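You operate a simulated robot arm through the tools that you are given. There is no shell and no other tool.

You are at the controls of a simulated two-armed robot. One attempt, no reset.

JOB
Tamp the green cake down to the line and fit the black piston.
Fine: use the tall tamper, put it back, brush the crumbs off the bench, green brush back. Set down upright: tall tamper, green brush. What is to be rubbed or washed off counts as gone when no trace of it is left.

Only the result counts: the job must be done as asked and must still hold three seconds after the hand-in. Knocking over, shifting, dropping, spilling or breaking anything else fails it.

ROBOT AND FRAMES
Two 7-joint arms with fingered hands on one trunk that stands fixed in place. Base frame: the origin is at the foot of the trunk, x ahead of it, y to its left, z up; the work surface is at about z = 82. Readings come in cm, rad, newtons and seconds.
The left shoulder is at [7, 15.4, 112.2], the right one opposite. With the tool pointing down near the work surface each hand reaches from about 10 to 88 cm from the base axis, measured 20 degrees to its own side. Payload 3.9 kg a hand.
The tool frame of a hand sits at the grasp point between the pads (the TCP): z along the fingers, y along the line on which they close. The tips reach 3 cm beyond it. Largest opening 10.4 cm; the body of the gripper starts 3.5 cm behind the TCP. The gripper is a hand of 4 fingers: y runs from the thumb to the fingers, the wrist lies at [-1.7, -10.4, -17.8] in the tool frame.
Orientation is that of the tool frame in the base frame, as a unit quaternion [x, y, z, w]. With the fingers straight down and the wrist toward the robot, the tool's x, y and z point along [0, 1, 0], [1, 0, 0] and [0, 0, -1] of the base frame.

CONTROLS
- The arms move only by the tool apply_moves. It takes "left_motion", "right_motion" or both (then of equal length, played together; a hand with none holds still); each is one flat list of numbers, 6 for each row, row after row: the shift along the tool's x, y, z in mm, then the turn, a rotation vector about the tool's x, y, z in rad. In form: [x, y, z, rx, ry, rz, x, y, z, rx, ry, rz, ...]. A call has 1 to 20 rows; each row shifts and turns the commanded pose from where the row before left it, along the tool's axes as they then stand. Each row takes 0.2 s and may step no farther than 5 cm and 0.15 rad from the row before; otherwise, the whole call is refused. Where a pose cannot be reached the arm comes as near as it can. A force on the tool above 40 N (or 10 N above the force at the start of the call, whichever is more), or a blocked arm, ends the call early, and 0.2 s more pass. In this call time passes only in rows, and 0.2 s behind the last. It gives the time, the measured TCP pose, the force on the tool (base axes), the opening and the grip force at its end, in the units of the frame above (readings bear some noise), with the torque about the TCP (base axes, N m) and any sound that the robot's microphone picked up.
- Cameras (640 x 400 px; columns grow to the right, rows downward): "scene" is now at [15.22, -0.47, 136.08]; the picture's right is [-0.10, -0.99, 0.00], its down [-0.49, 0.05, -0.87] and it looks along [0.87, -0.09, -0.49] (base axes); focal length 292 px, centre (320, 200). "left" rides on the left gripper at [-6.6, -9, -12.6] in its tool frame; the picture's right is [-0.78, -0.30, 0.56], its down [0.57, -0.70, 0.43] and it looks along [0.26, 0.65, 0.71] (tool axes); focal length 275 px, centre (320, 200). "right" rides on the right gripper at [6.6, -9, -12.6] in its tool frame; the picture's right is [-0.78, 0.30, -0.56], its down [-0.57, -0.70, 0.42] and it looks along [-0.27, 0.65, 0.71] (tool axes); focal length 275 px, centre (320, 200). There is no depth. A picture from a camera that has moved, and an enlarged one, comes with that camera's place and axes in the base frame and with its lens. The place of the scene camera against the robot may be out by one fixed shift of up to 1.8 cm in any direction.
- snapshot(camera): a new picture of that camera. The clock stands still meanwhile.
- raise_lower(by): slides the trunk up (or, below 0, down) by that many cm; the arms and the scene camera ride with it, the base frame stays. It gives what a move gives, with no picture.
- set_fingers(index, middle, ring, thumb_bend, thumb_turn, hand): sets how far each is bent, from 0 (flat) to 100 (curled in); at 30 the hand is open as for a grip, at 70 the pads meet at the TCP. One left out holds its place. A second passes; each finger stops where it meets its share of the squeeze, and holds until it gets a number again. It is the only way to open and close the hand. It gives what a move gives, with no picture; readings hold the bend of each and the force on the fingers (four entries, about 0 where the hand has none), thumb and palm. thumb_turn goes from beside the hand (0) to across from the fingers (100), as for a grip.
- pan_tilt(pan, tilt): turns the head with the scene camera to pan (to the left, within 1.501 rad either way) and tilt (down, from -0.506 to 1.204), counted from straight ahead of the robot. It gives what a move gives.
- zoom(camera, box): a new picture of the part [left, top, right, bottom] of that camera's present view, enlarged. The clock stands still meanwhile.
- hand_in(): hands the job in; it is judged then, once.

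Places have to be worked out from the pictures, the camera data and where the tool is seen. Open the grippers and draw the arms clear of the work before you hand the job in, unless the task says otherwise.

The tools are called as a command line: name --argument value ..., lists and objects as JSON in quotes. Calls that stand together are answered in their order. apply_moves: Moves the arms, as the interface text tells. Its arguments: {"type":"object","properties":{"left_motion":{"type":"array","items":{"type":"number"}},"right_motion":{"type":"array","items":{"type":"number"}}},"required":[]} The other tools are called the same way: raise_lower (by) slides the trunk up or down; set_fingers (index, middle, ring, thumb_bend, thumb_turn, hand) moves the fingers one by one; pan_tilt (pan, tilt) turns the head that bears the scene camera; snapshot (camera) takes a picture; zoom (camera, box) takes an enlarged picture of a part of a camera's view; hand_in () hands the job in.

At the start:

```text
time: 0.0
left_eef_pos: [54.68, 19.39, 117.8]
left_ee_rot: [0.706, 0.708, -0.001, -0.001]
left_ft_force: [0.1, -0.4, 0.0]
left_ft_torque: [-0.01, 0.01, -0.02]
left_opening: 10.37
left_finger_force: 0.1
left_shape: jaw
left_bend: [30.0, 30.0, 30.0, 30.0, 97.0]
left_finger forces: [0.1, 0.0, 0.0, 0.1, 0.0, 0.0]
right_eef_pos: [51.39, -19.29, 118.67]
right_ee_rot: [0.706, 0.708, 0.0, 0.0]
right_ft_force: [0.3, 0.0, -0.6]
right_ft_torque: [-0.02, 0.01, 0.01]
right_opening: 10.36
right_finger_force: 0.1
right_shape: jaw
right_bend: [30.0, 30.0, 30.0, 30.0, 97.0]
right_finger forces: [0.0, 0.0, 0.1, 0.0, 0.0, 0.0]
trunk travel left (down, up): [-57.5, 36.5]
head pan, tilt: [-0.101, 0.515]
```

scene: 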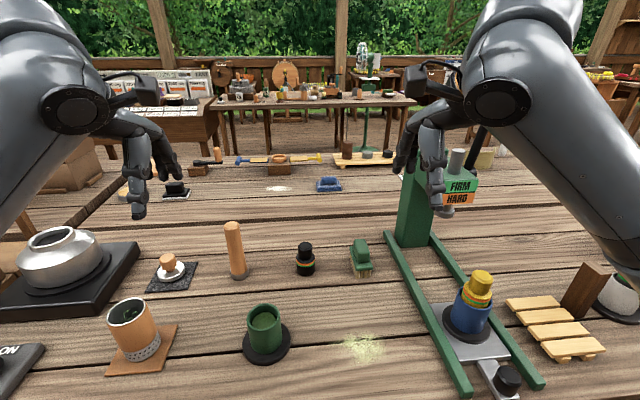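
right: 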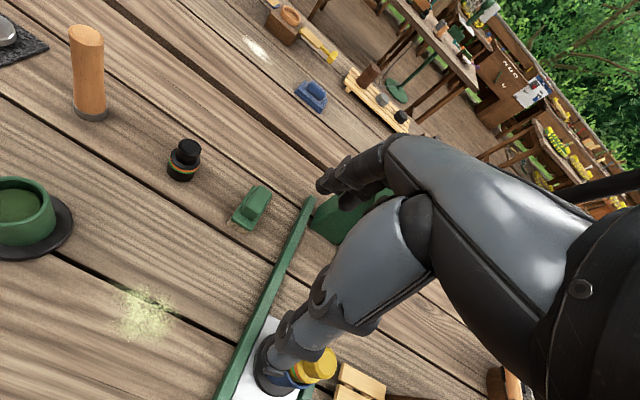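
left: 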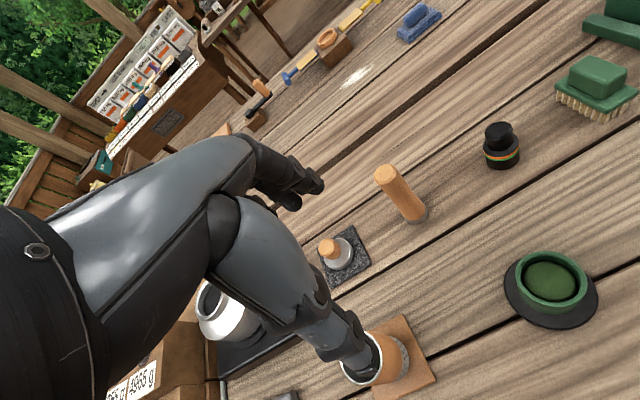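

I start by looking at the work area in detail with enlarged views of the scene camera.

zoom --camera "scene" --box '[200, 200, 400, 380]'

zoom --camera "scene" --box '[380, 140, 640, 400]'

zoom --camera "scene" --box '[0, 200, 240, 400]'

zoom --camera "left" --box '[440, 60, 640, 340]'

```text
2.22 times, centred on (300, 290) of scene
camera zoom: at [15.22, -0.47, 136.08], right [-0.1, -0.99, 0.0], down [-0.49, 0.05, -0.87], along [0.87, -0.09, -0.49], focal length 648 px, centre (364, 0)
```

zoom: 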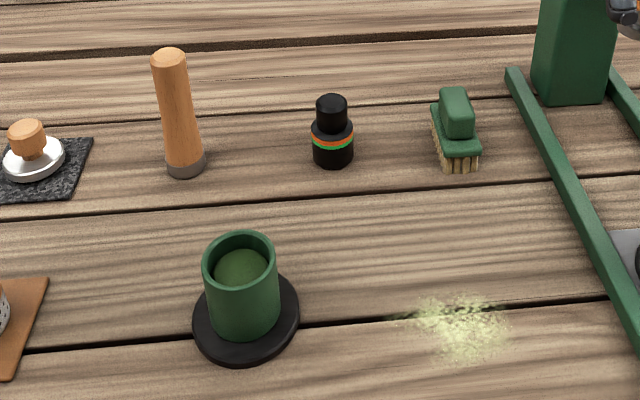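

```text
1.54 times, centred on (510, 270) of scene
camera zoom: at [15.22, -0.47, 136.08], right [-0.1, -0.99, 0.0], down [-0.49, 0.05, -0.87], along [0.87, -0.09, -0.49], focal length 449 px, centre (28, 92)
```

zoom: 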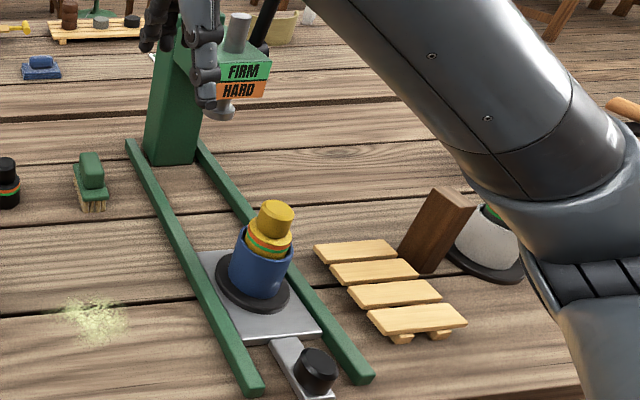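

```text
2.00 times, centred on (120, 300) of scene
camera zoom: at [15.22, -0.47, 136.08], right [-0.1, -0.99, 0.0], down [-0.49, 0.05, -0.87], along [0.87, -0.09, -0.49], focal length 584 px, centre (720, 0)
```

zoom: 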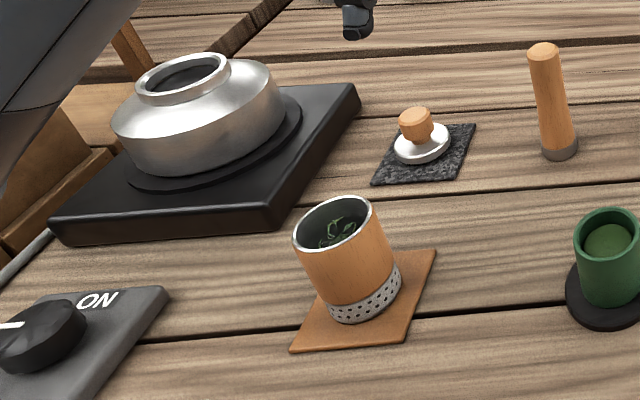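

```text
1.43 times, centred on (540, 200) of left
camera zoom: at [45.75, 12.86, 130.34], right [-0.3, -0.78, -0.56], down [-0.7, 0.57, -0.42], along [0.65, 0.27, -0.71], focal length 393 px, centre (6, 200)
```

zoom: 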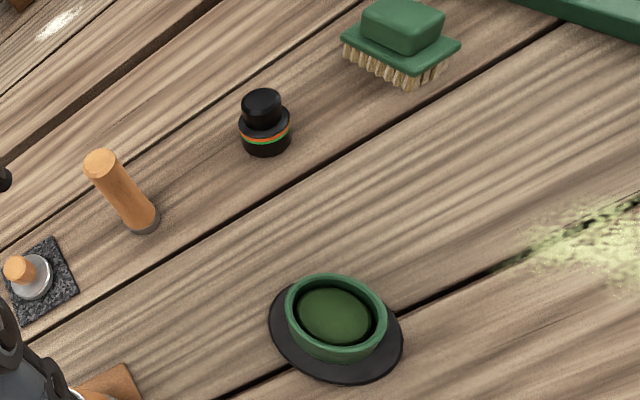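

I zoom further in on the mould, the piston, the tamper and the brush to estimate shapes and look for the line mark.

zoom --camera "scene" --box '[235, 290, 299, 370]'

zoom --camera "left" --box '[490, 230, 620, 340]'

zoom --camera "scene" --box '[280, 225, 390, 290]'

zoom --camera "left" --box '[350, 120, 540, 240]'

zoom --camera "right" --box '[80, 130, 300, 360]'

```text
5.00 times, centred on (267, 330) of scene
camera zoom: at [15.22, -0.47, 136.08], right [-0.1, -0.99, 0.0], down [-0.49, 0.05, -0.87], along [0.87, -0.09, -0.49], focal length 1459 px, centre (585, -450)
```

zoom: 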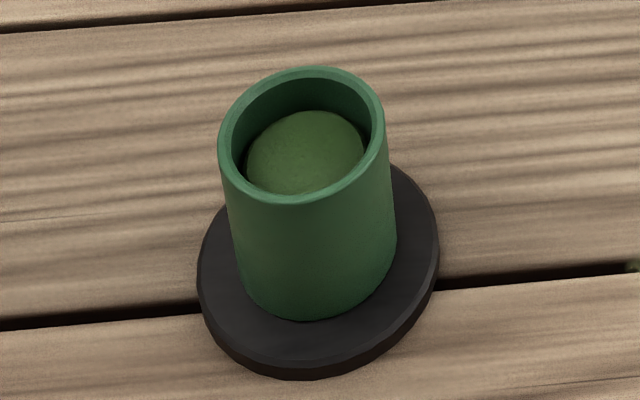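

```text
3.64 times, centred on (555, 285) of left
camera zoom: at [45.75, 12.86, 130.34], right [-0.3, -0.78, -0.56], down [-0.7, 0.57, -0.42], along [0.65, 0.27, -0.71], focal length 1001 px, centre (-534, -109)
```

zoom: 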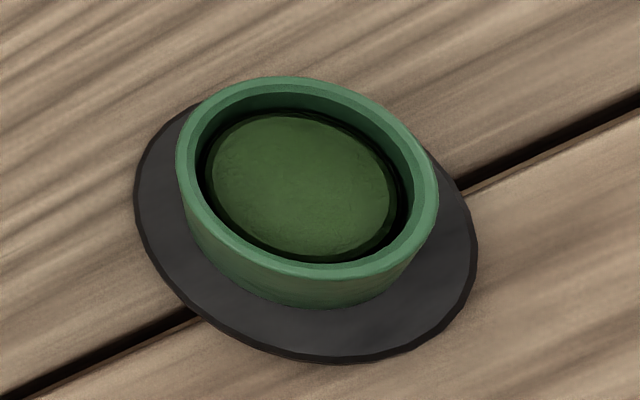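

```text
5.82 times, centred on (335, 258) of scene
camera zoom: at [15.22, -0.47, 136.08], right [-0.1, -0.99, 0.0], down [-0.49, 0.05, -0.87], along [0.87, -0.09, -0.49], focal length 1698 px, centre (233, -134)
```

zoom: 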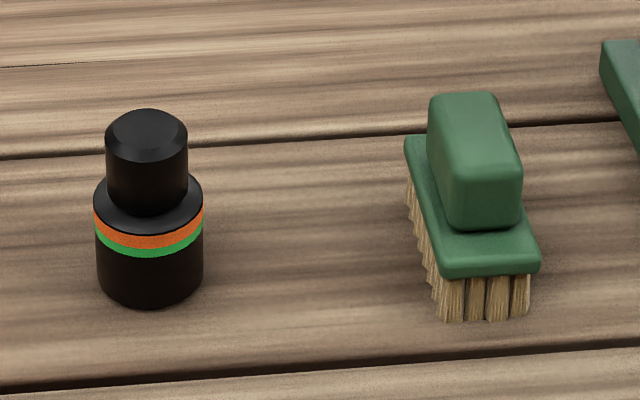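

```text
3.33 times, centred on (445, 180) of left
camera zoom: at [45.75, 12.86, 130.34], right [-0.3, -0.78, -0.56], down [-0.7, 0.57, -0.42], along [0.65, 0.27, -0.71], focal length 918 px, centre (-97, 267)
```

zoom: 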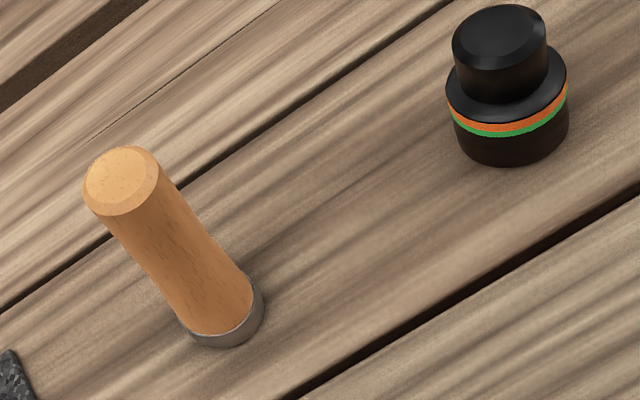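

```text
1.74 times, centred on (190, 245) of right
camera zoom: at [42.5, -12.73, 131.3], right [0.3, -0.78, 0.56], down [-0.7, -0.57, -0.42], along [0.65, -0.26, -0.71], focal length 479 px, centre (546, 122)
```

zoom: 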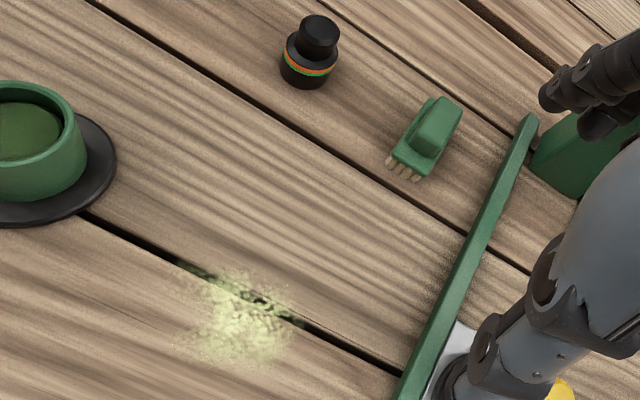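

The wrist view from above shows the cake inside the mould; I zoom in more to look for a line on the inner wall and to measure the rim and the tamper foot.

zoom --camera "left" --box '[515, 245, 590, 310]'

zoom --camera "scene" --box '[245, 300, 290, 335]'

zoom --camera "scene" --box '[215, 210, 265, 290]'

zoom --camera "scene" --box '[140, 230, 210, 300]'

zoom --camera "scene" --box '[430, 260, 540, 400]'

zoom --camera "scene" --box '[230, 140, 420, 200]'

```text
6.15 times, centred on (552, 278) of left
camera zoom: at [45.75, 12.86, 130.34], right [-0.3, -0.78, -0.56], down [-0.7, 0.57, -0.42], along [0.65, 0.27, -0.71], focal length 1694 px, centre (-1111, -277)
```

zoom: 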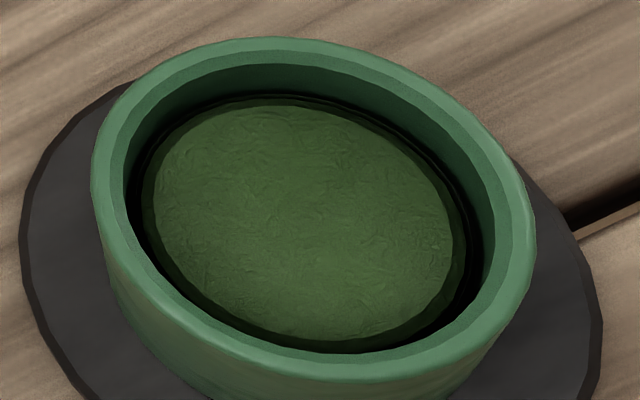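

```text
11.43 times, centred on (268, 318) of scene
camera zoom: at [15.22, -0.47, 136.08], right [-0.1, -0.99, 0.0], down [-0.49, 0.05, -0.87], along [0.87, -0.09, -0.49], focal length 3335 px, centre (920, -1143)
```

zoom: 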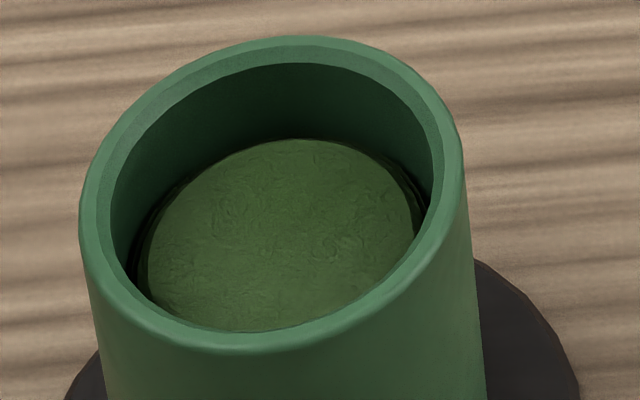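

```text
5.00 times, centred on (240, 250) of scene
camera zoom: at [15.22, -0.47, 136.08], right [-0.1, -0.99, 0.0], down [-0.49, 0.05, -0.87], along [0.87, -0.09, -0.49], focal length 1459 px, centre (720, -50)
```

zoom: 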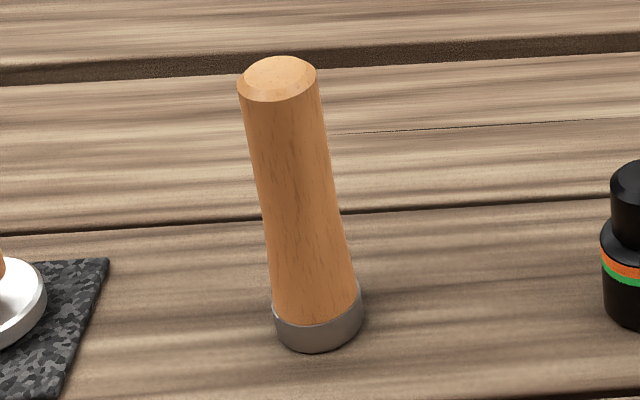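

```text
5.71 times, centred on (175, 265) of scene
camera zoom: at [15.22, -0.47, 136.08], right [-0.1, -0.99, 0.0], down [-0.49, 0.05, -0.87], along [0.87, -0.09, -0.49], focal length 1668 px, centre (1149, -171)
```

zoom: 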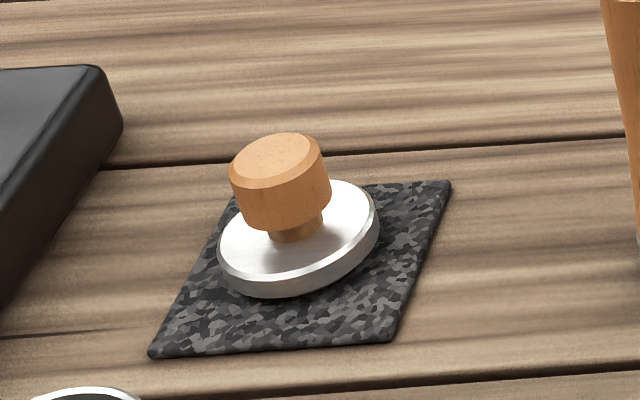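

```text
2.86 times, centred on (485, 330) of scene
camera zoom: at [15.22, -0.47, 136.08], right [-0.1, -0.99, 0.0], down [-0.49, 0.05, -0.87], along [0.87, -0.09, -0.49], focal length 834 px, centre (-151, -171)
```

zoom: 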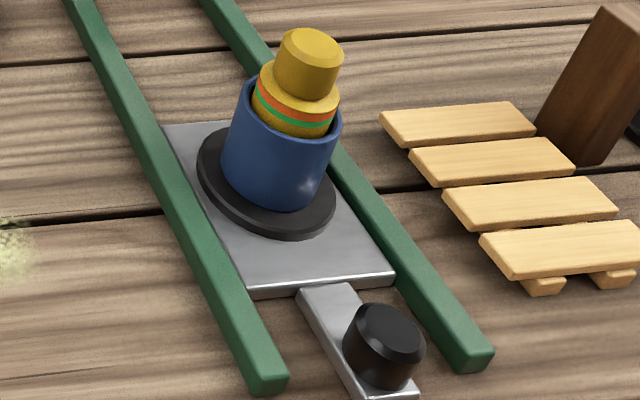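

```text
3.37 times, centred on (325, 170) of scene
camera zoom: at [15.22, -0.47, 136.08], right [-0.1, -0.99, 0.0], down [-0.49, 0.05, -0.87], along [0.87, -0.09, -0.49], focal length 983 px, centre (303, 301)
```

zoom: 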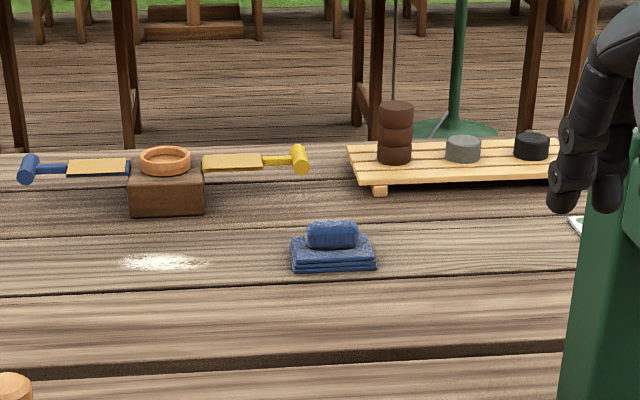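

A thin ring seems to show on the wall near the cake's edge, so I zoom in strongly on that.

zoom --camera "left" --box '[552, 255, 582, 300]'

zoom --camera "left" --box '[525, 250, 575, 275]'

zoom --camera "right" --box '[0, 160, 80, 260]'

```text
8.89 times, centred on (567, 278) of left
camera zoom: at [45.75, 12.86, 130.34], right [-0.3, -0.78, -0.56], down [-0.7, 0.57, -0.42], along [0.65, 0.27, -0.71], focal length 2447 px, centre (-1876, -489)
```

zoom: 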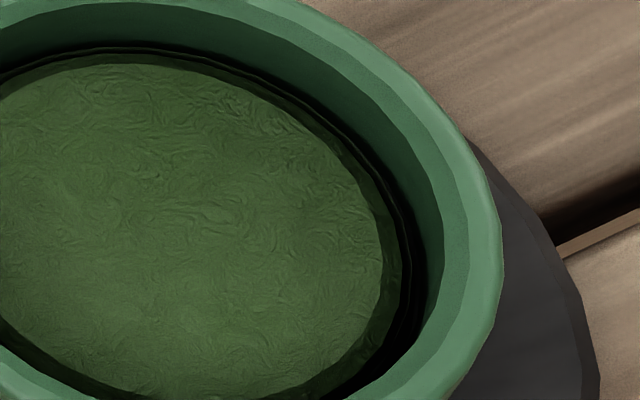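

```text
12.80 times, centred on (550, 262) of left
camera zoom: at [45.75, 12.86, 130.34], right [-0.3, -0.78, -0.56], down [-0.7, 0.57, -0.42], along [0.65, 0.27, -0.71], focal length 3524 px, centre (-2624, -600)
```

zoom: 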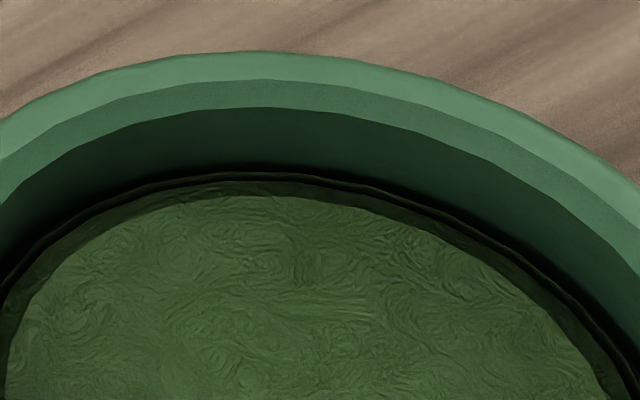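

```text
4.00 times, centred on (40, 210) of right
camera zoom: at [42.5, -12.73, 131.3], right [0.3, -0.78, 0.56], down [-0.7, -0.57, -0.42], along [0.65, -0.26, -0.71], focal length 1101 px, centre (1440, 160)
```

zoom: 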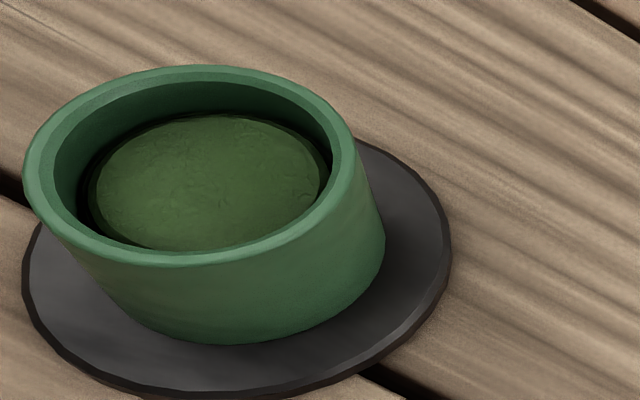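

The moulds and tools are located from the two wrist cameras: rim centre about (52.0, 6.0, 90), tall tamper about (72.0, 14.0) with top about z=97.6, piston knob top about (71.9, -2.9, 90.3). I move the left hand above the tall tamper.

apply_moves --left_motion '[-5.4, 17.3, 8, 0, 0, 0, -5.4, 17.3, 8, 0, 0, 0, -5.4, 17.3, 8, 0, 0, 0, -5.4, 17.3, 8, 0, 0, 0, -5.4, 17.3, 8, 0, 0, 0, -5.4, 17.3, 8, 0, 0, 0, -5.4, 17.3, 8, 0, 0, 0, -5.4, 17.3, 8, 0, 0, 0, -5.4, 17.3, 8, 0, 0, 0, -5.4, 17.3, 8, 0, 0, 0]'

snapshot --camera "left"

snapshot --camera "scene"

```text
time: 2.2
left_eef_pos: [71.86, 13.94, 109.71]
left_ee_rot: [0.707, 0.707, -0.001, -0.001]
left_ft_force: [-0.2, 0.1, -0.9]
left_ft_torque: [0.01, -0.01, -0.04]
left_opening: 10.35
left_finger_force: 0.1
left_shape: jaw
left_bend: [30.0, 30.0, 30.0, 30.0, 97.0]
left_finger forces: [0.0, 0.0, 0.1, 0.1, 0.1, 0.0]
right_eef_pos: [51.41, -19.23, 118.63]
right_ee_rot: [0.706, 0.708, -0.001, -0.001]
right_ft_force: [0.7, 0.3, -0.3]
right_ft_torque: [0.0, 0.03, 0.02]
right_opening: 10.38
right_finger_force: 0.0
right_shape: jaw
right_bend: [30.0, 30.0, 30.0, 30.0, 97.0]
right_finger forces: [0.0, 0.1, 0.1, 0.0, 0.0, 0.1]
trunk travel left (down, up): [-57.5, 36.5]
head pan, tilt: [-0.101, 0.515]
```

```text
taken
camera left: at [63.05, 7.35, 122.29], right [-0.3, -0.78, -0.56], down [-0.7, 0.57, -0.42], along [0.65, 0.27, -0.71], focal length 275 px, centre (320, 200)
```

left: 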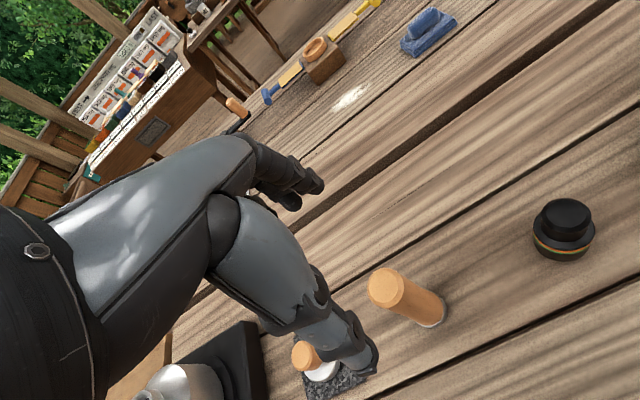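

```text
taken
camera scene: at [15.3, -0.54, 136.07], right [-0.1, -0.99, 0.0], down [-0.49, 0.05, -0.87], along [0.87, -0.09, -0.49], focal length 292 px, centre (320, 200)
```

scene: 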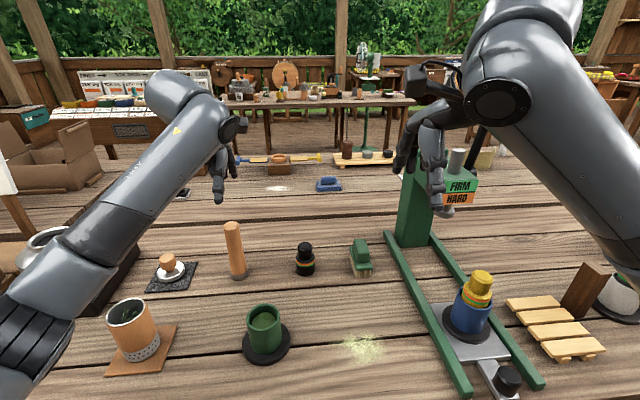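

The predicted pixel for a tamper top directly below the TCP is (386, 287), and it is seen at about (387, 287), so the hand is well centred. I zoom to verify before descending.

zoom --camera "left" --box '[340, 240, 470, 340]'

zoom --camera "scene" --box '[190, 120, 290, 290]'

```text
4.00 times, centred on (405, 290) of left
camera zoom: at [63.05, 7.35, 122.29], right [-0.3, -0.78, -0.56], down [-0.7, 0.57, -0.42], along [0.65, 0.27, -0.71], focal length 1101 px, centre (-20, -160)
```

zoom: 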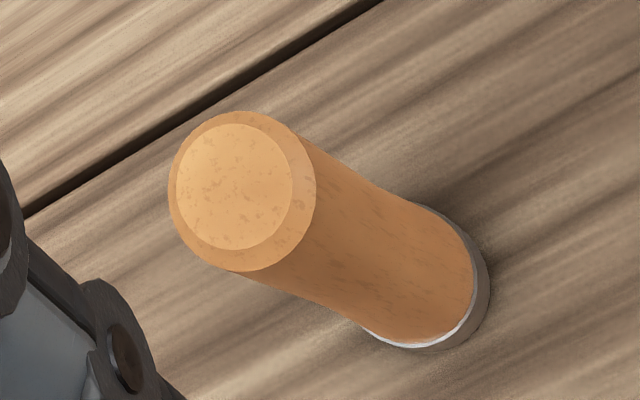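

```text
2.35 times, centred on (240, 205) of scene
camera zoom: at [15.3, -0.54, 136.07], right [-0.1, -0.99, 0.0], down [-0.49, 0.05, -0.87], along [0.87, -0.09, -0.49], focal length 687 px, centre (508, 188)
```

zoom: 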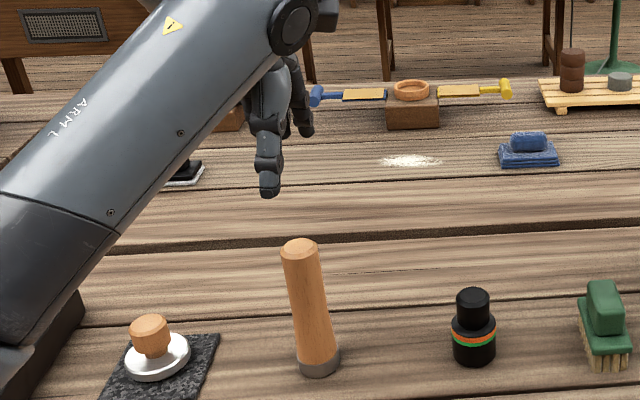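

Centring is confirmed to about a millimetre. I descend to z≈94.9 so the top of the tamper sits just below the palm.

apply_moves --left_motion '[0, 1, 14.8, 0, 0, 0, 0, 0, 14.8, 0, 0, 0, 0, 0, 14.8, 0, 0, 0, 0, 0, 14.8, 0, 0, 0, 0, 0, 14.8, 0, 0, 0, 0, 0, 14.8, 0, 0, 0, 0, 0, 14.8, 0, 0, 0, 0, 0, 14.8, 0, 0, 0, 0, 0, 14.8, 0, 0, 0, 0, 0, 14.8, 0, 0, 0]'

snapshot --camera "left"

zoom --camera "scene" --box '[180, 150, 310, 290]'

```text
time: 4.4
left_eef_pos: [72.11, 13.95, 94.88]
left_ee_rot: [0.706, 0.708, -0.001, 0.0]
left_ft_force: [0.1, 0.2, 0.4]
left_ft_torque: [0.0, 0.0, 0.01]
left_opening: 10.36
left_finger_force: 0.0
left_shape: jaw
left_bend: [30.0, 30.0, 30.0, 30.0, 97.0]
left_finger forces: [0.0, 0.1, 0.0, 0.1, 0.0, 0.1]
right_eef_pos: [51.39, -19.2, 118.73]
right_ee_rot: [0.706, 0.708, -0.001, 0.0]
right_ft_force: [-0.8, 0.5, -0.8]
right_ft_torque: [0.0, -0.01, -0.03]
right_opening: 10.38
right_finger_force: 0.0
right_shape: jaw
right_bend: [30.0, 30.0, 30.0, 30.0, 97.0]
right_finger forces: [0.0, 0.1, 0.0, 0.0, 0.1, 0.0]
trunk travel left (down, up): [-57.5, 36.5]
head pan, tilt: [-0.101, 0.515]
```

```text
taken
camera left: at [63.19, 7.49, 107.47], right [-0.3, -0.78, -0.56], down [-0.7, 0.57, -0.42], along [0.65, 0.27, -0.71], focal length 275 px, centre (320, 200)
```

left: 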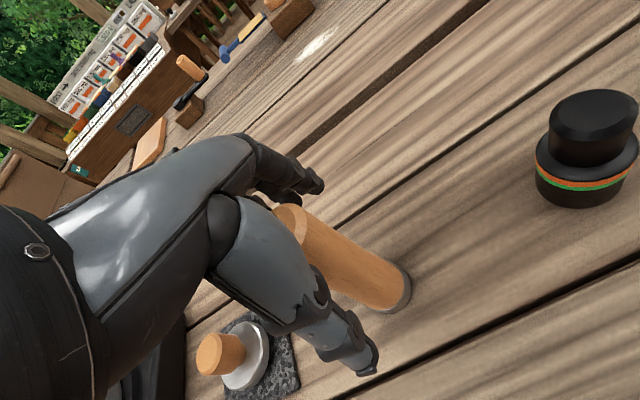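

```text
2.86 times, centred on (245, 220) of scene
camera zoom: at [15.24, -0.47, 136.08], right [-0.1, -0.99, 0.0], down [-0.49, 0.05, -0.87], along [0.87, -0.09, -0.49], focal length 834 px, centre (534, 143)
```

zoom: 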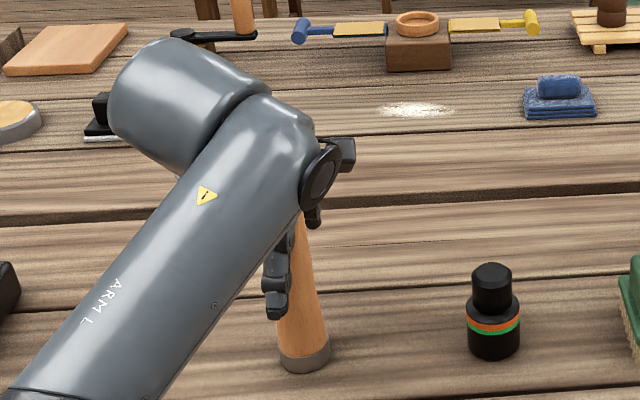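

The tamper top is inside the open hand, under the palm. I close all fingers and the thumb on it.

set_fingers --hand "left" --index 70 --middle 70 --ring 70 --thumb_bend 70

snapshot --camera "left"

zoom --camera "scene" --box '[180, 150, 310, 290]'

```text
time: 5.4
left_eef_pos: [72.06, 14.04, 94.87]
left_ee_rot: [0.707, 0.707, -0.001, -0.001]
left_ft_force: [0.0, 0.1, 1.1]
left_ft_torque: [0.03, -0.04, -0.01]
left_opening: 3.18
left_finger_force: 12.4
left_shape: fingers
left_bend: [61.0, 63.0, 70.0, 59.0, 96.0]
left_finger forces: [6.4, 6.9, 0.1, 0.1, 12.8, 0.0]
right_eef_pos: [51.45, -19.21, 118.77]
right_ee_rot: [0.706, 0.708, -0.001, -0.001]
right_ft_force: [0.4, 0.0, 0.6]
right_ft_torque: [-0.05, -0.01, -0.03]
right_opening: 10.37
right_finger_force: 0.1
right_shape: jaw
right_bend: [30.0, 30.0, 30.0, 30.0, 97.0]
right_finger forces: [0.0, 0.0, 0.1, 0.1, 0.0, 0.0]
trunk travel left (down, up): [-57.5, 36.5]
head pan, tilt: [-0.101, 0.515]
```

```text
taken
camera left: at [63.2, 7.49, 107.48], right [-0.3, -0.78, -0.56], down [-0.7, 0.57, -0.42], along [0.65, 0.27, -0.71], focal length 275 px, centre (320, 200)
```

left: 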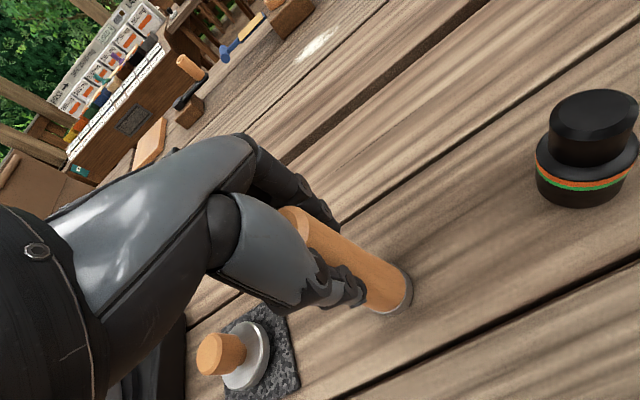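

```text
2.86 times, centred on (245, 220) of scene
camera zoom: at [15.25, -0.47, 136.07], right [-0.1, -0.99, 0.0], down [-0.49, 0.05, -0.87], along [0.87, -0.09, -0.49], focal length 834 px, centre (534, 143)
```

zoom: 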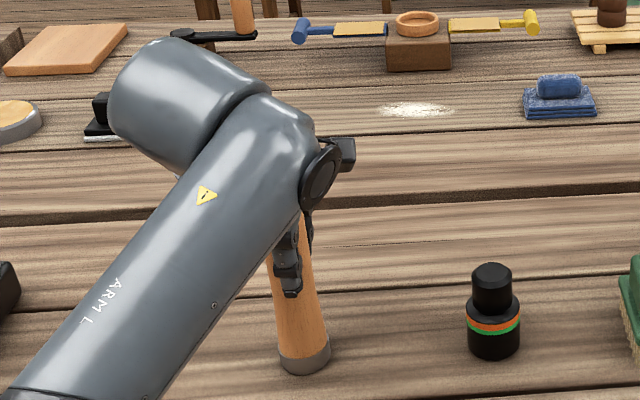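

The grip holds with index, middle and thumb (about 12 N). I lift straight up by 12 cm.

apply_moves --left_motion '[0, 0, -6, 0, 0, 0, 0, 0, -12, 0, 0, 0, 0, 0, -12, 0, 0, 0, 0, 0, -15, 0, 0, 0, 0, 0, -15, 0, 0, 0, 0, 0, -15, 0, 0, 0, 0, 0, -15, 0, 0, 0, 0, 0, -15, 0, 0, 0, 0, 0, -15, 0, 0, 0]'

snapshot --camera "left"

snapshot --camera "scene"

snapshot --camera "right"

```text
time: 7.4
left_eef_pos: [72.13, 13.86, 107.0]
left_ee_rot: [0.707, 0.708, 0.0, 0.0]
left_ft_force: [-0.4, 0.2, -1.9]
left_ft_torque: [0.03, 0.03, 0.01]
left_opening: 3.19
left_finger_force: 12.9
left_shape: fingers
left_bend: [61.0, 63.0, 70.0, 59.0, 96.0]
left_finger forces: [6.5, 6.6, 0.0, 0.0, 12.7, 0.0]
right_eef_pos: [51.48, -19.29, 118.69]
right_ee_rot: [0.707, 0.708, 0.0, 0.0]
right_ft_force: [1.1, -0.4, -0.6]
right_ft_torque: [-0.01, 0.0, -0.02]
right_opening: 10.35
right_finger_force: 0.0
right_shape: jaw
right_bend: [30.0, 30.0, 30.0, 30.0, 97.0]
right_finger forces: [0.0, 0.1, 0.0, 0.1, 0.0, 0.1]
trunk travel left (down, up): [-57.5, 36.5]
head pan, tilt: [-0.101, 0.515]
```

```text
taken
camera left: at [63.16, 7.31, 119.48], right [-0.3, -0.78, -0.56], down [-0.7, 0.57, -0.42], along [0.65, 0.27, -0.71], focal length 275 px, centre (320, 200)
```

left: 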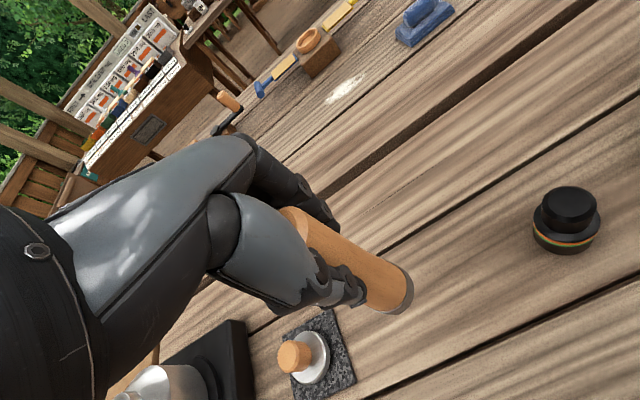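

```text
taken
camera scene: at [15.24, -0.5, 136.07], right [-0.1, -0.99, 0.0], down [-0.49, 0.05, -0.87], along [0.87, -0.09, -0.49], focal length 292 px, centre (320, 200)
```

scene: 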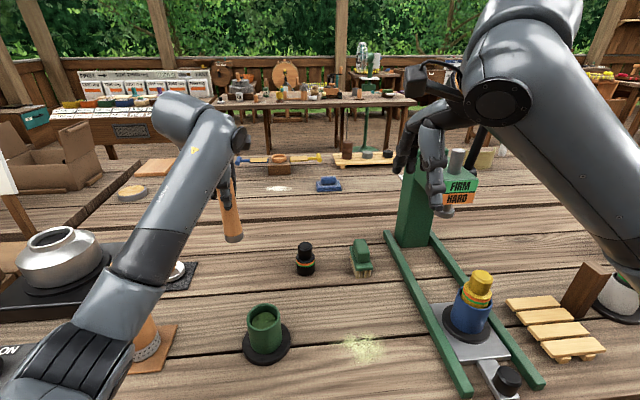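

```text
taken
camera right: at [42.51, -12.75, 131.29], right [0.3, -0.78, 0.56], down [-0.7, -0.57, -0.42], along [0.65, -0.26, -0.71], focal length 275 px, centre (320, 200)
```

right: 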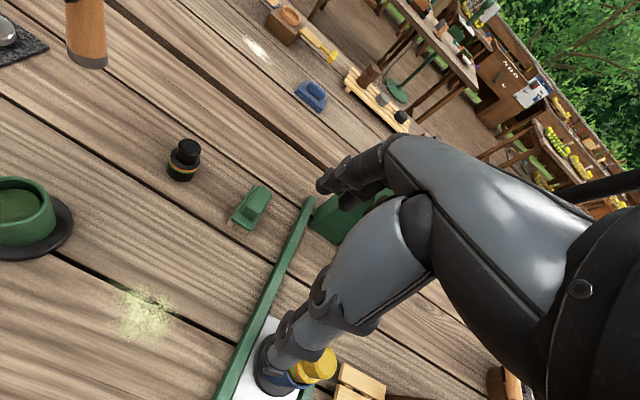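

The tamper hangs in the grip. I zoom on its foot from the left camera and the right camera to determine the foot centre relative to the TCP.

zoom --camera "left" --box '[260, 190, 440, 330]'

zoom --camera "right" --box '[40, 0, 140, 80]'

zoom --camera "scene" --box '[180, 110, 280, 260]'

```text
2.86 times, centred on (350, 260) of left
camera zoom: at [63.16, 7.31, 119.48], right [-0.3, -0.78, -0.56], down [-0.7, 0.57, -0.42], along [0.65, 0.27, -0.71], focal length 786 px, centre (234, 29)
```

zoom: 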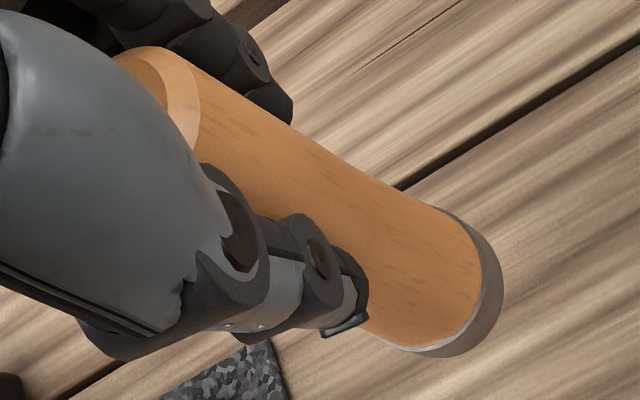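

```text
5.00 times, centred on (90, 40) of right
camera zoom: at [42.51, -12.75, 131.29], right [0.3, -0.78, 0.56], down [-0.7, -0.57, -0.42], along [0.65, -0.26, -0.71], focal length 1376 px, centre (1470, 1000)
```

zoom: 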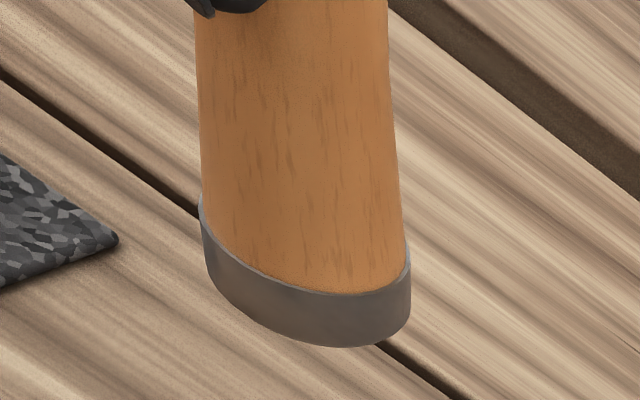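

```text
2.67 times, centred on (230, 185) of scene
camera zoom: at [15.24, -0.5, 136.07], right [-0.1, -0.99, 0.0], down [-0.49, 0.05, -0.87], along [0.87, -0.09, -0.49], focal length 778 px, centre (560, 240)
```

zoom: 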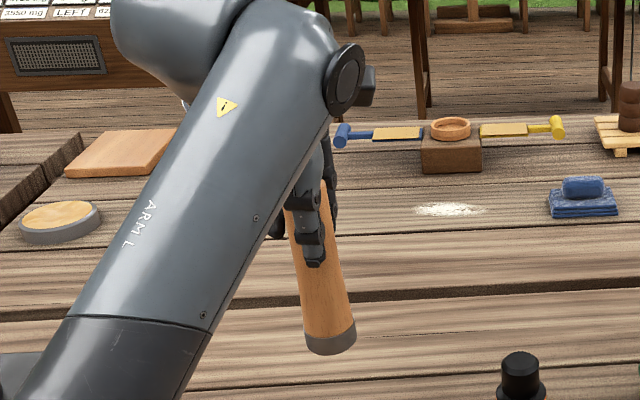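

Measurements from both wrist cameras agree that the tamper hangs vertical with its foot bottom about 12.9 cm below the TCP. I carry it above the mould, keeping the foot at about z=95.

apply_moves --left_motion '[-7.8, -20, -1.5, 0, 0, 0, -7.8, -20, -1.5, 0, 0, 0, -7.8, -20, -1.5, 0, 0, 0, -7.8, -20, -1.5, 0, 0, 0, -7.8, -20, -1.5, 0, 0, 0]'

snapshot --camera "scene"

```text
time: 8.6
left_eef_pos: [61.98, 10.11, 107.55]
left_ee_rot: [0.706, 0.708, 0.0, 0.0]
left_ft_force: [-0.1, 0.3, -1.8]
left_ft_torque: [-0.02, 0.0, 0.01]
left_opening: 3.16
left_finger_force: 13.2
left_shape: fingers
left_bend: [61.0, 64.0, 70.0, 59.0, 96.0]
left_finger forces: [6.6, 6.7, 0.0, 0.0, 12.8, 0.0]
right_eef_pos: [51.33, -19.39, 118.69]
right_ee_rot: [0.706, 0.708, -0.001, 0.0]
right_ft_force: [-0.5, 0.4, -0.1]
right_ft_torque: [-0.01, -0.04, 0.01]
right_opening: 10.35
right_finger_force: 0.0
right_shape: jaw
right_bend: [30.0, 30.0, 30.0, 30.0, 97.0]
right_finger forces: [0.0, 0.1, 0.1, 0.0, 0.0, 0.0]
trunk travel left (down, up): [-57.5, 36.5]
head pan, tilt: [-0.101, 0.515]
```

```text
taken
camera scene: at [15.2, -0.51, 136.08], right [-0.1, -0.99, 0.0], down [-0.49, 0.05, -0.87], along [0.87, -0.09, -0.49], focal length 292 px, centre (320, 200)
```

scene: 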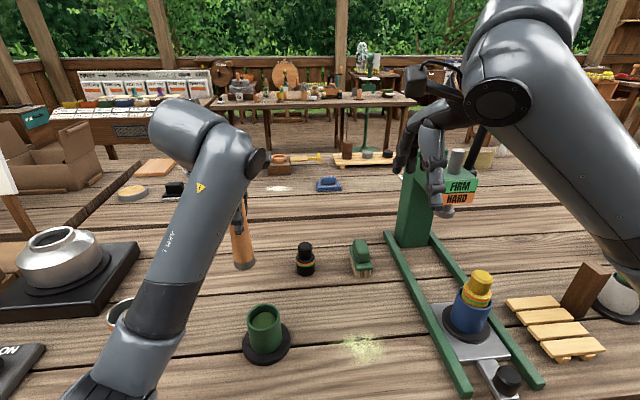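

The forearm stays clear of the copper cup in the view. I move the remaining half to put the tamper above the mould.

apply_moves --left_motion '[-8, -20, -1, 0, 0, 0, -8, -20, -1, 0, 0, 0, -8, -20, -1, 0, 0, 0, -8, -20, -1, 0, 0, 0, -8, -20, -1, 0, 0, 0]'

snapshot --camera "scene"

snapshot --camera "left"

snapshot --camera "right"

```text
time: 9.8
left_eef_pos: [52.03, 6.13, 108.09]
left_ee_rot: [0.707, 0.707, -0.002, 0.001]
left_ft_force: [-0.4, 1.1, -2.1]
left_ft_torque: [0.01, -0.04, -0.01]
left_opening: 3.17
left_finger_force: 12.8
left_shape: fingers
left_bend: [61.0, 64.0, 70.0, 59.0, 96.0]
left_finger forces: [6.7, 6.6, 0.0, 0.0, 12.8, 0.0]
right_eef_pos: [51.38, -19.37, 118.64]
right_ee_rot: [0.706, 0.708, 0.0, 0.0]
right_ft_force: [-0.7, 0.3, 0.0]
right_ft_torque: [0.01, -0.02, -0.03]
right_opening: 10.38
right_finger_force: 0.0
right_shape: jaw
right_bend: [30.0, 30.0, 30.0, 30.0, 97.0]
right_finger forces: [0.0, 0.0, 0.0, 0.1, 0.0, 0.0]
trunk travel left (down, up): [-57.5, 36.5]
head pan, tilt: [-0.101, 0.515]
```

```text
taken
camera scene: at [15.18, -0.5, 136.08], right [-0.1, -0.99, 0.0], down [-0.49, 0.05, -0.87], along [0.87, -0.09, -0.49], focal length 292 px, centre (320, 200)
```

scene: 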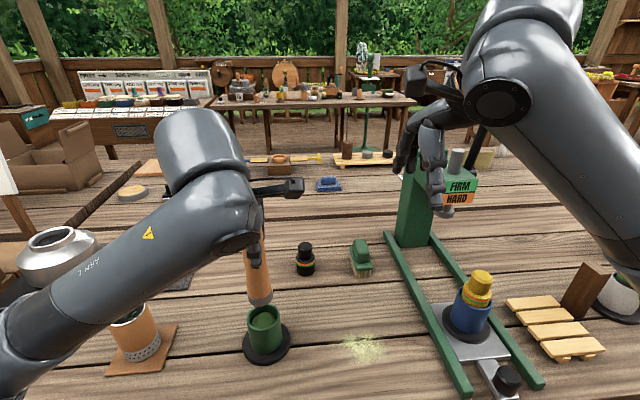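

```text
taken
camera left: at [43.11, -0.47, 120.71], right [-0.3, -0.78, -0.56], down [-0.7, 0.57, -0.42], along [0.65, 0.27, -0.71], focal length 275 px, centre (320, 200)
```

left: 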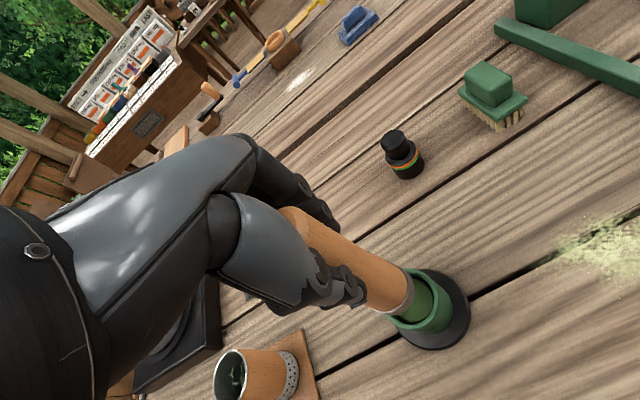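

```text
taken
camera right: at [42.45, -12.75, 131.31], right [0.3, -0.78, 0.56], down [-0.7, -0.57, -0.42], along [0.65, -0.26, -0.71], focal length 275 px, centre (320, 200)
```

right: 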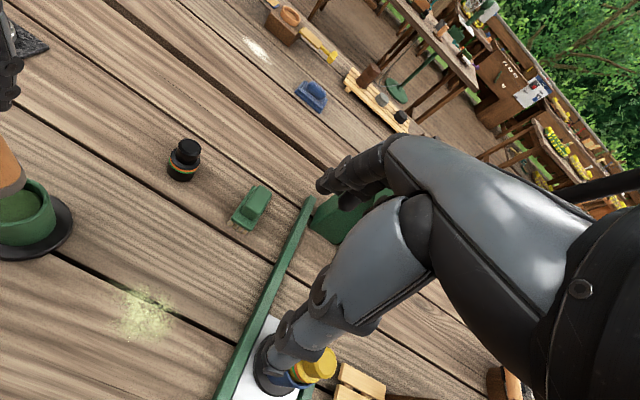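

I zoom into both wrist views to measure the rim centre relative to the foot.

zoom --camera "left" --box '[360, 250, 480, 360]'

zoom --camera "right" --box '[0, 120, 90, 270]'

zoom --camera "scene" --box '[220, 230, 310, 370]'

```text
3.64 times, centred on (420, 305) of left
camera zoom: at [43.11, -0.47, 120.71], right [-0.3, -0.78, -0.56], down [-0.7, 0.57, -0.42], along [0.65, 0.27, -0.71], focal length 1001 px, centre (-44, -182)
```

zoom: 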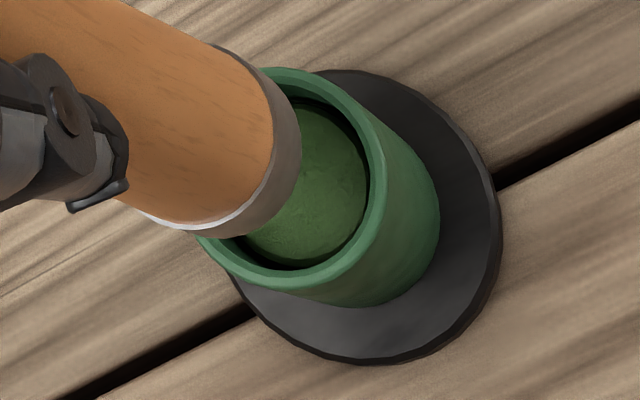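

```text
2.67 times, centred on (45, 195) of right
camera zoom: at [42.45, -12.75, 131.31], right [0.3, -0.78, 0.56], down [-0.7, -0.57, -0.42], along [0.65, -0.26, -0.71], focal length 734 px, centre (1053, 213)
```

zoom: 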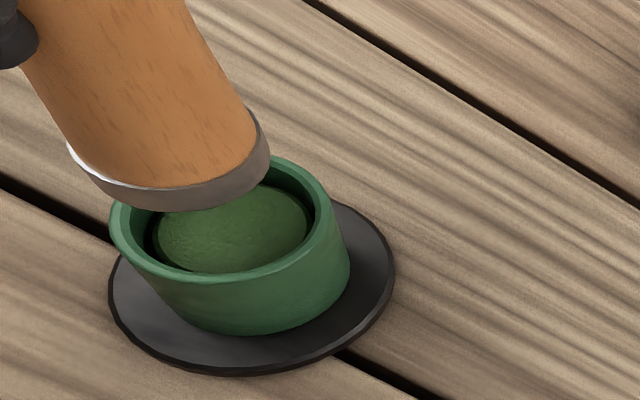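

```text
2.86 times, centred on (265, 300) of scene
camera zoom: at [15.18, -0.5, 136.08], right [-0.1, -0.99, 0.0], down [-0.49, 0.05, -0.87], along [0.87, -0.09, -0.49], focal length 834 px, centre (477, -86)
```

zoom: 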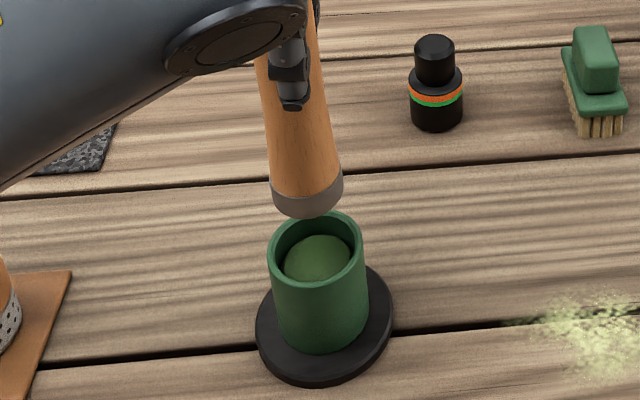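

The foot is centred over the mould within about 1–2 mm. I lower to just above the rim and look again.

apply_moves --left_motion '[-1, 0, 8, 0, 0, 0, 0, 0, 8, 0, 0, 0, 0, 0, 8, 0, 0, 0, 0, 0, 8, 0, 0, 0, 0, 0, 8, 0, 0, 0]'

zoom --camera "left" --box '[340, 230, 460, 350]'

zoom --camera "right" --box '[0, 140, 80, 240]'

zoom --camera "scene" --box '[235, 280, 299, 350]'

```text
time: 11.0
left_eef_pos: [52.08, 6.05, 104.25]
left_ee_rot: [0.706, 0.708, -0.001, 0.0]
left_ft_force: [-0.3, 0.9, -1.6]
left_ft_torque: [0.02, -0.02, 0.02]
left_opening: 3.17
left_finger_force: 12.7
left_shape: fingers
left_bend: [61.0, 64.0, 70.0, 59.0, 96.0]
left_finger forces: [6.5, 6.7, 0.0, 0.0, 12.6, 0.0]
right_eef_pos: [51.44, -19.3, 118.74]
right_ee_rot: [0.706, 0.708, 0.0, 0.0]
right_ft_force: [0.5, 0.2, -0.5]
right_ft_torque: [0.02, 0.01, -0.03]
right_opening: 10.37
right_finger_force: 0.0
right_shape: jaw
right_bend: [30.0, 30.0, 30.0, 30.0, 97.0]
right_finger forces: [0.0, 0.0, 0.0, 0.0, 0.0, 0.0]
trunk travel left (down, up): [-57.5, 36.5]
head pan, tilt: [-0.101, 0.515]
```

```text
3.33 times, centred on (400, 290) of left
camera zoom: at [43.15, -0.53, 116.76], right [-0.3, -0.78, -0.56], down [-0.7, 0.57, -0.42], along [0.65, 0.27, -0.71], focal length 918 px, centre (53, -100)
```

zoom: 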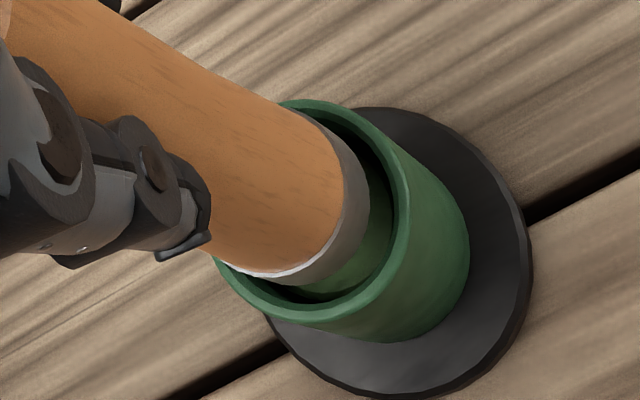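

```text
4.00 times, centred on (40, 190) of right
camera zoom: at [42.53, -12.72, 131.29], right [0.3, -0.78, 0.56], down [-0.7, -0.57, -0.42], along [0.65, -0.26, -0.71], focal length 1101 px, centre (1440, 240)
```

zoom: 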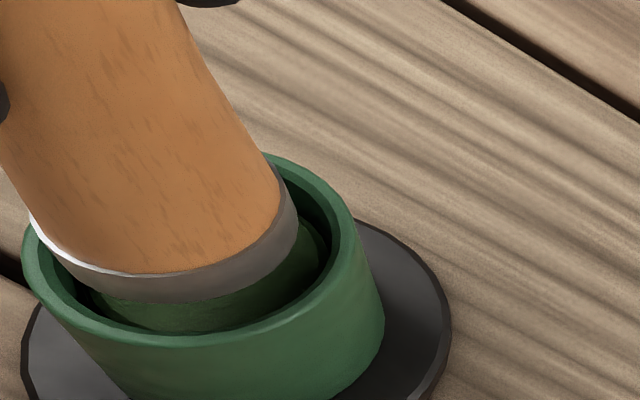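

```text
5.71 times, centred on (267, 315) of scene
camera zoom: at [15.26, -0.47, 136.07], right [-0.1, -0.99, 0.0], down [-0.49, 0.05, -0.87], along [0.87, -0.09, -0.49], focal length 1668 px, centre (623, -457)
```

zoom: 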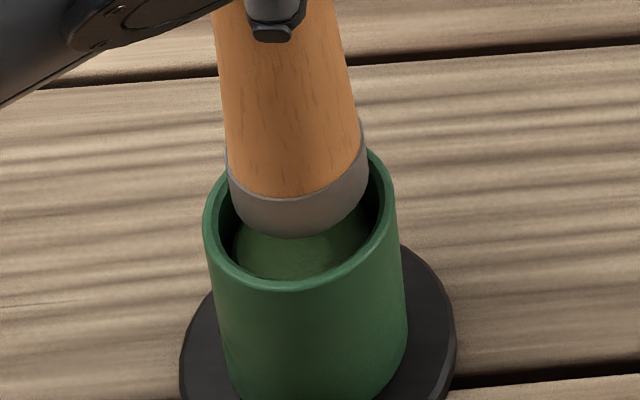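

The foot is concentric with the rim in all three views. I lower slowly into the mould, watching the force.

apply_moves --left_motion '[0, 0, 4, 0, 0, 0, 0, 0, 4, 0, 0, 0, 0, 0, 4, 0, 0, 0, 0, 0, 4, 0, 0, 0, 0, 0, 4, 0, 0, 0]'

zoom --camera "scene" --box '[235, 280, 299, 350]'

zoom --camera "left" --box '[340, 230, 460, 350]'

```text
time: 12.2
left_eef_pos: [52.08, 6.03, 101.97]
left_ee_rot: [0.706, 0.708, 0.0, -0.001]
left_ft_force: [0.5, -0.4, -1.8]
left_ft_torque: [0.0, -0.02, 0.0]
left_opening: 3.15
left_finger_force: 12.3
left_shape: fingers
left_bend: [61.0, 64.0, 70.0, 59.0, 96.0]
left_finger forces: [6.5, 6.6, 0.1, 0.0, 12.7, 0.0]
right_eef_pos: [51.4, -19.3, 118.74]
right_ee_rot: [0.706, 0.708, -0.001, 0.0]
right_ft_force: [-0.1, 0.1, 0.2]
right_ft_torque: [-0.01, -0.02, 0.01]
right_opening: 10.39
right_finger_force: 0.1
right_shape: jaw
right_bend: [30.0, 30.0, 30.0, 30.0, 97.0]
right_finger forces: [0.0, 0.0, 0.0, 0.0, 0.0, 0.0]
trunk travel left (down, up): [-57.5, 36.5]
head pan, tilt: [-0.101, 0.515]
```

```text
5.71 times, centred on (267, 315) of scene
camera zoom: at [15.25, -0.47, 136.07], right [-0.1, -0.99, 0.0], down [-0.49, 0.05, -0.87], along [0.87, -0.09, -0.49], focal length 1668 px, centre (623, -457)
```

zoom: 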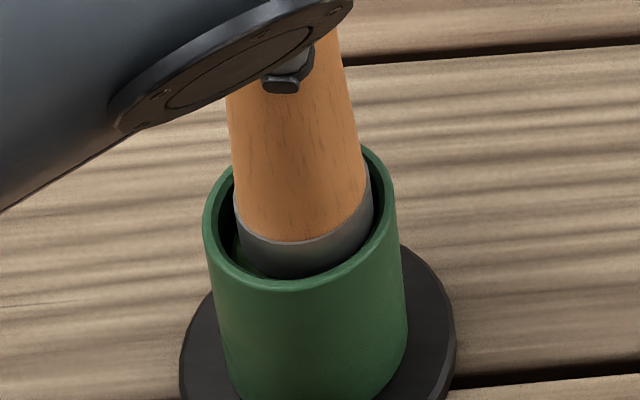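

```text
3.33 times, centred on (400, 290) of left
camera zoom: at [43.21, -0.57, 114.69], right [-0.3, -0.78, -0.56], down [-0.7, 0.57, -0.42], along [0.65, 0.27, -0.71], focal length 918 px, centre (53, -100)
```

zoom: 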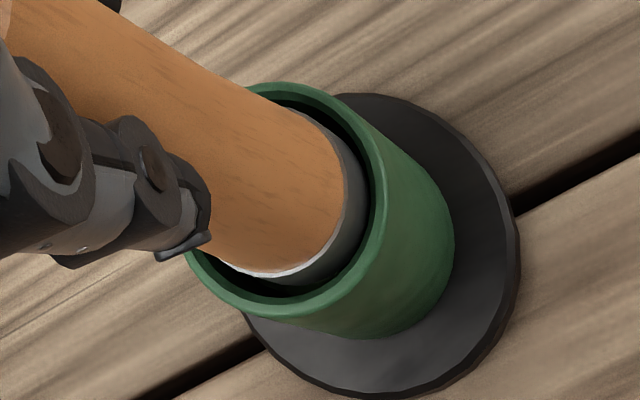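

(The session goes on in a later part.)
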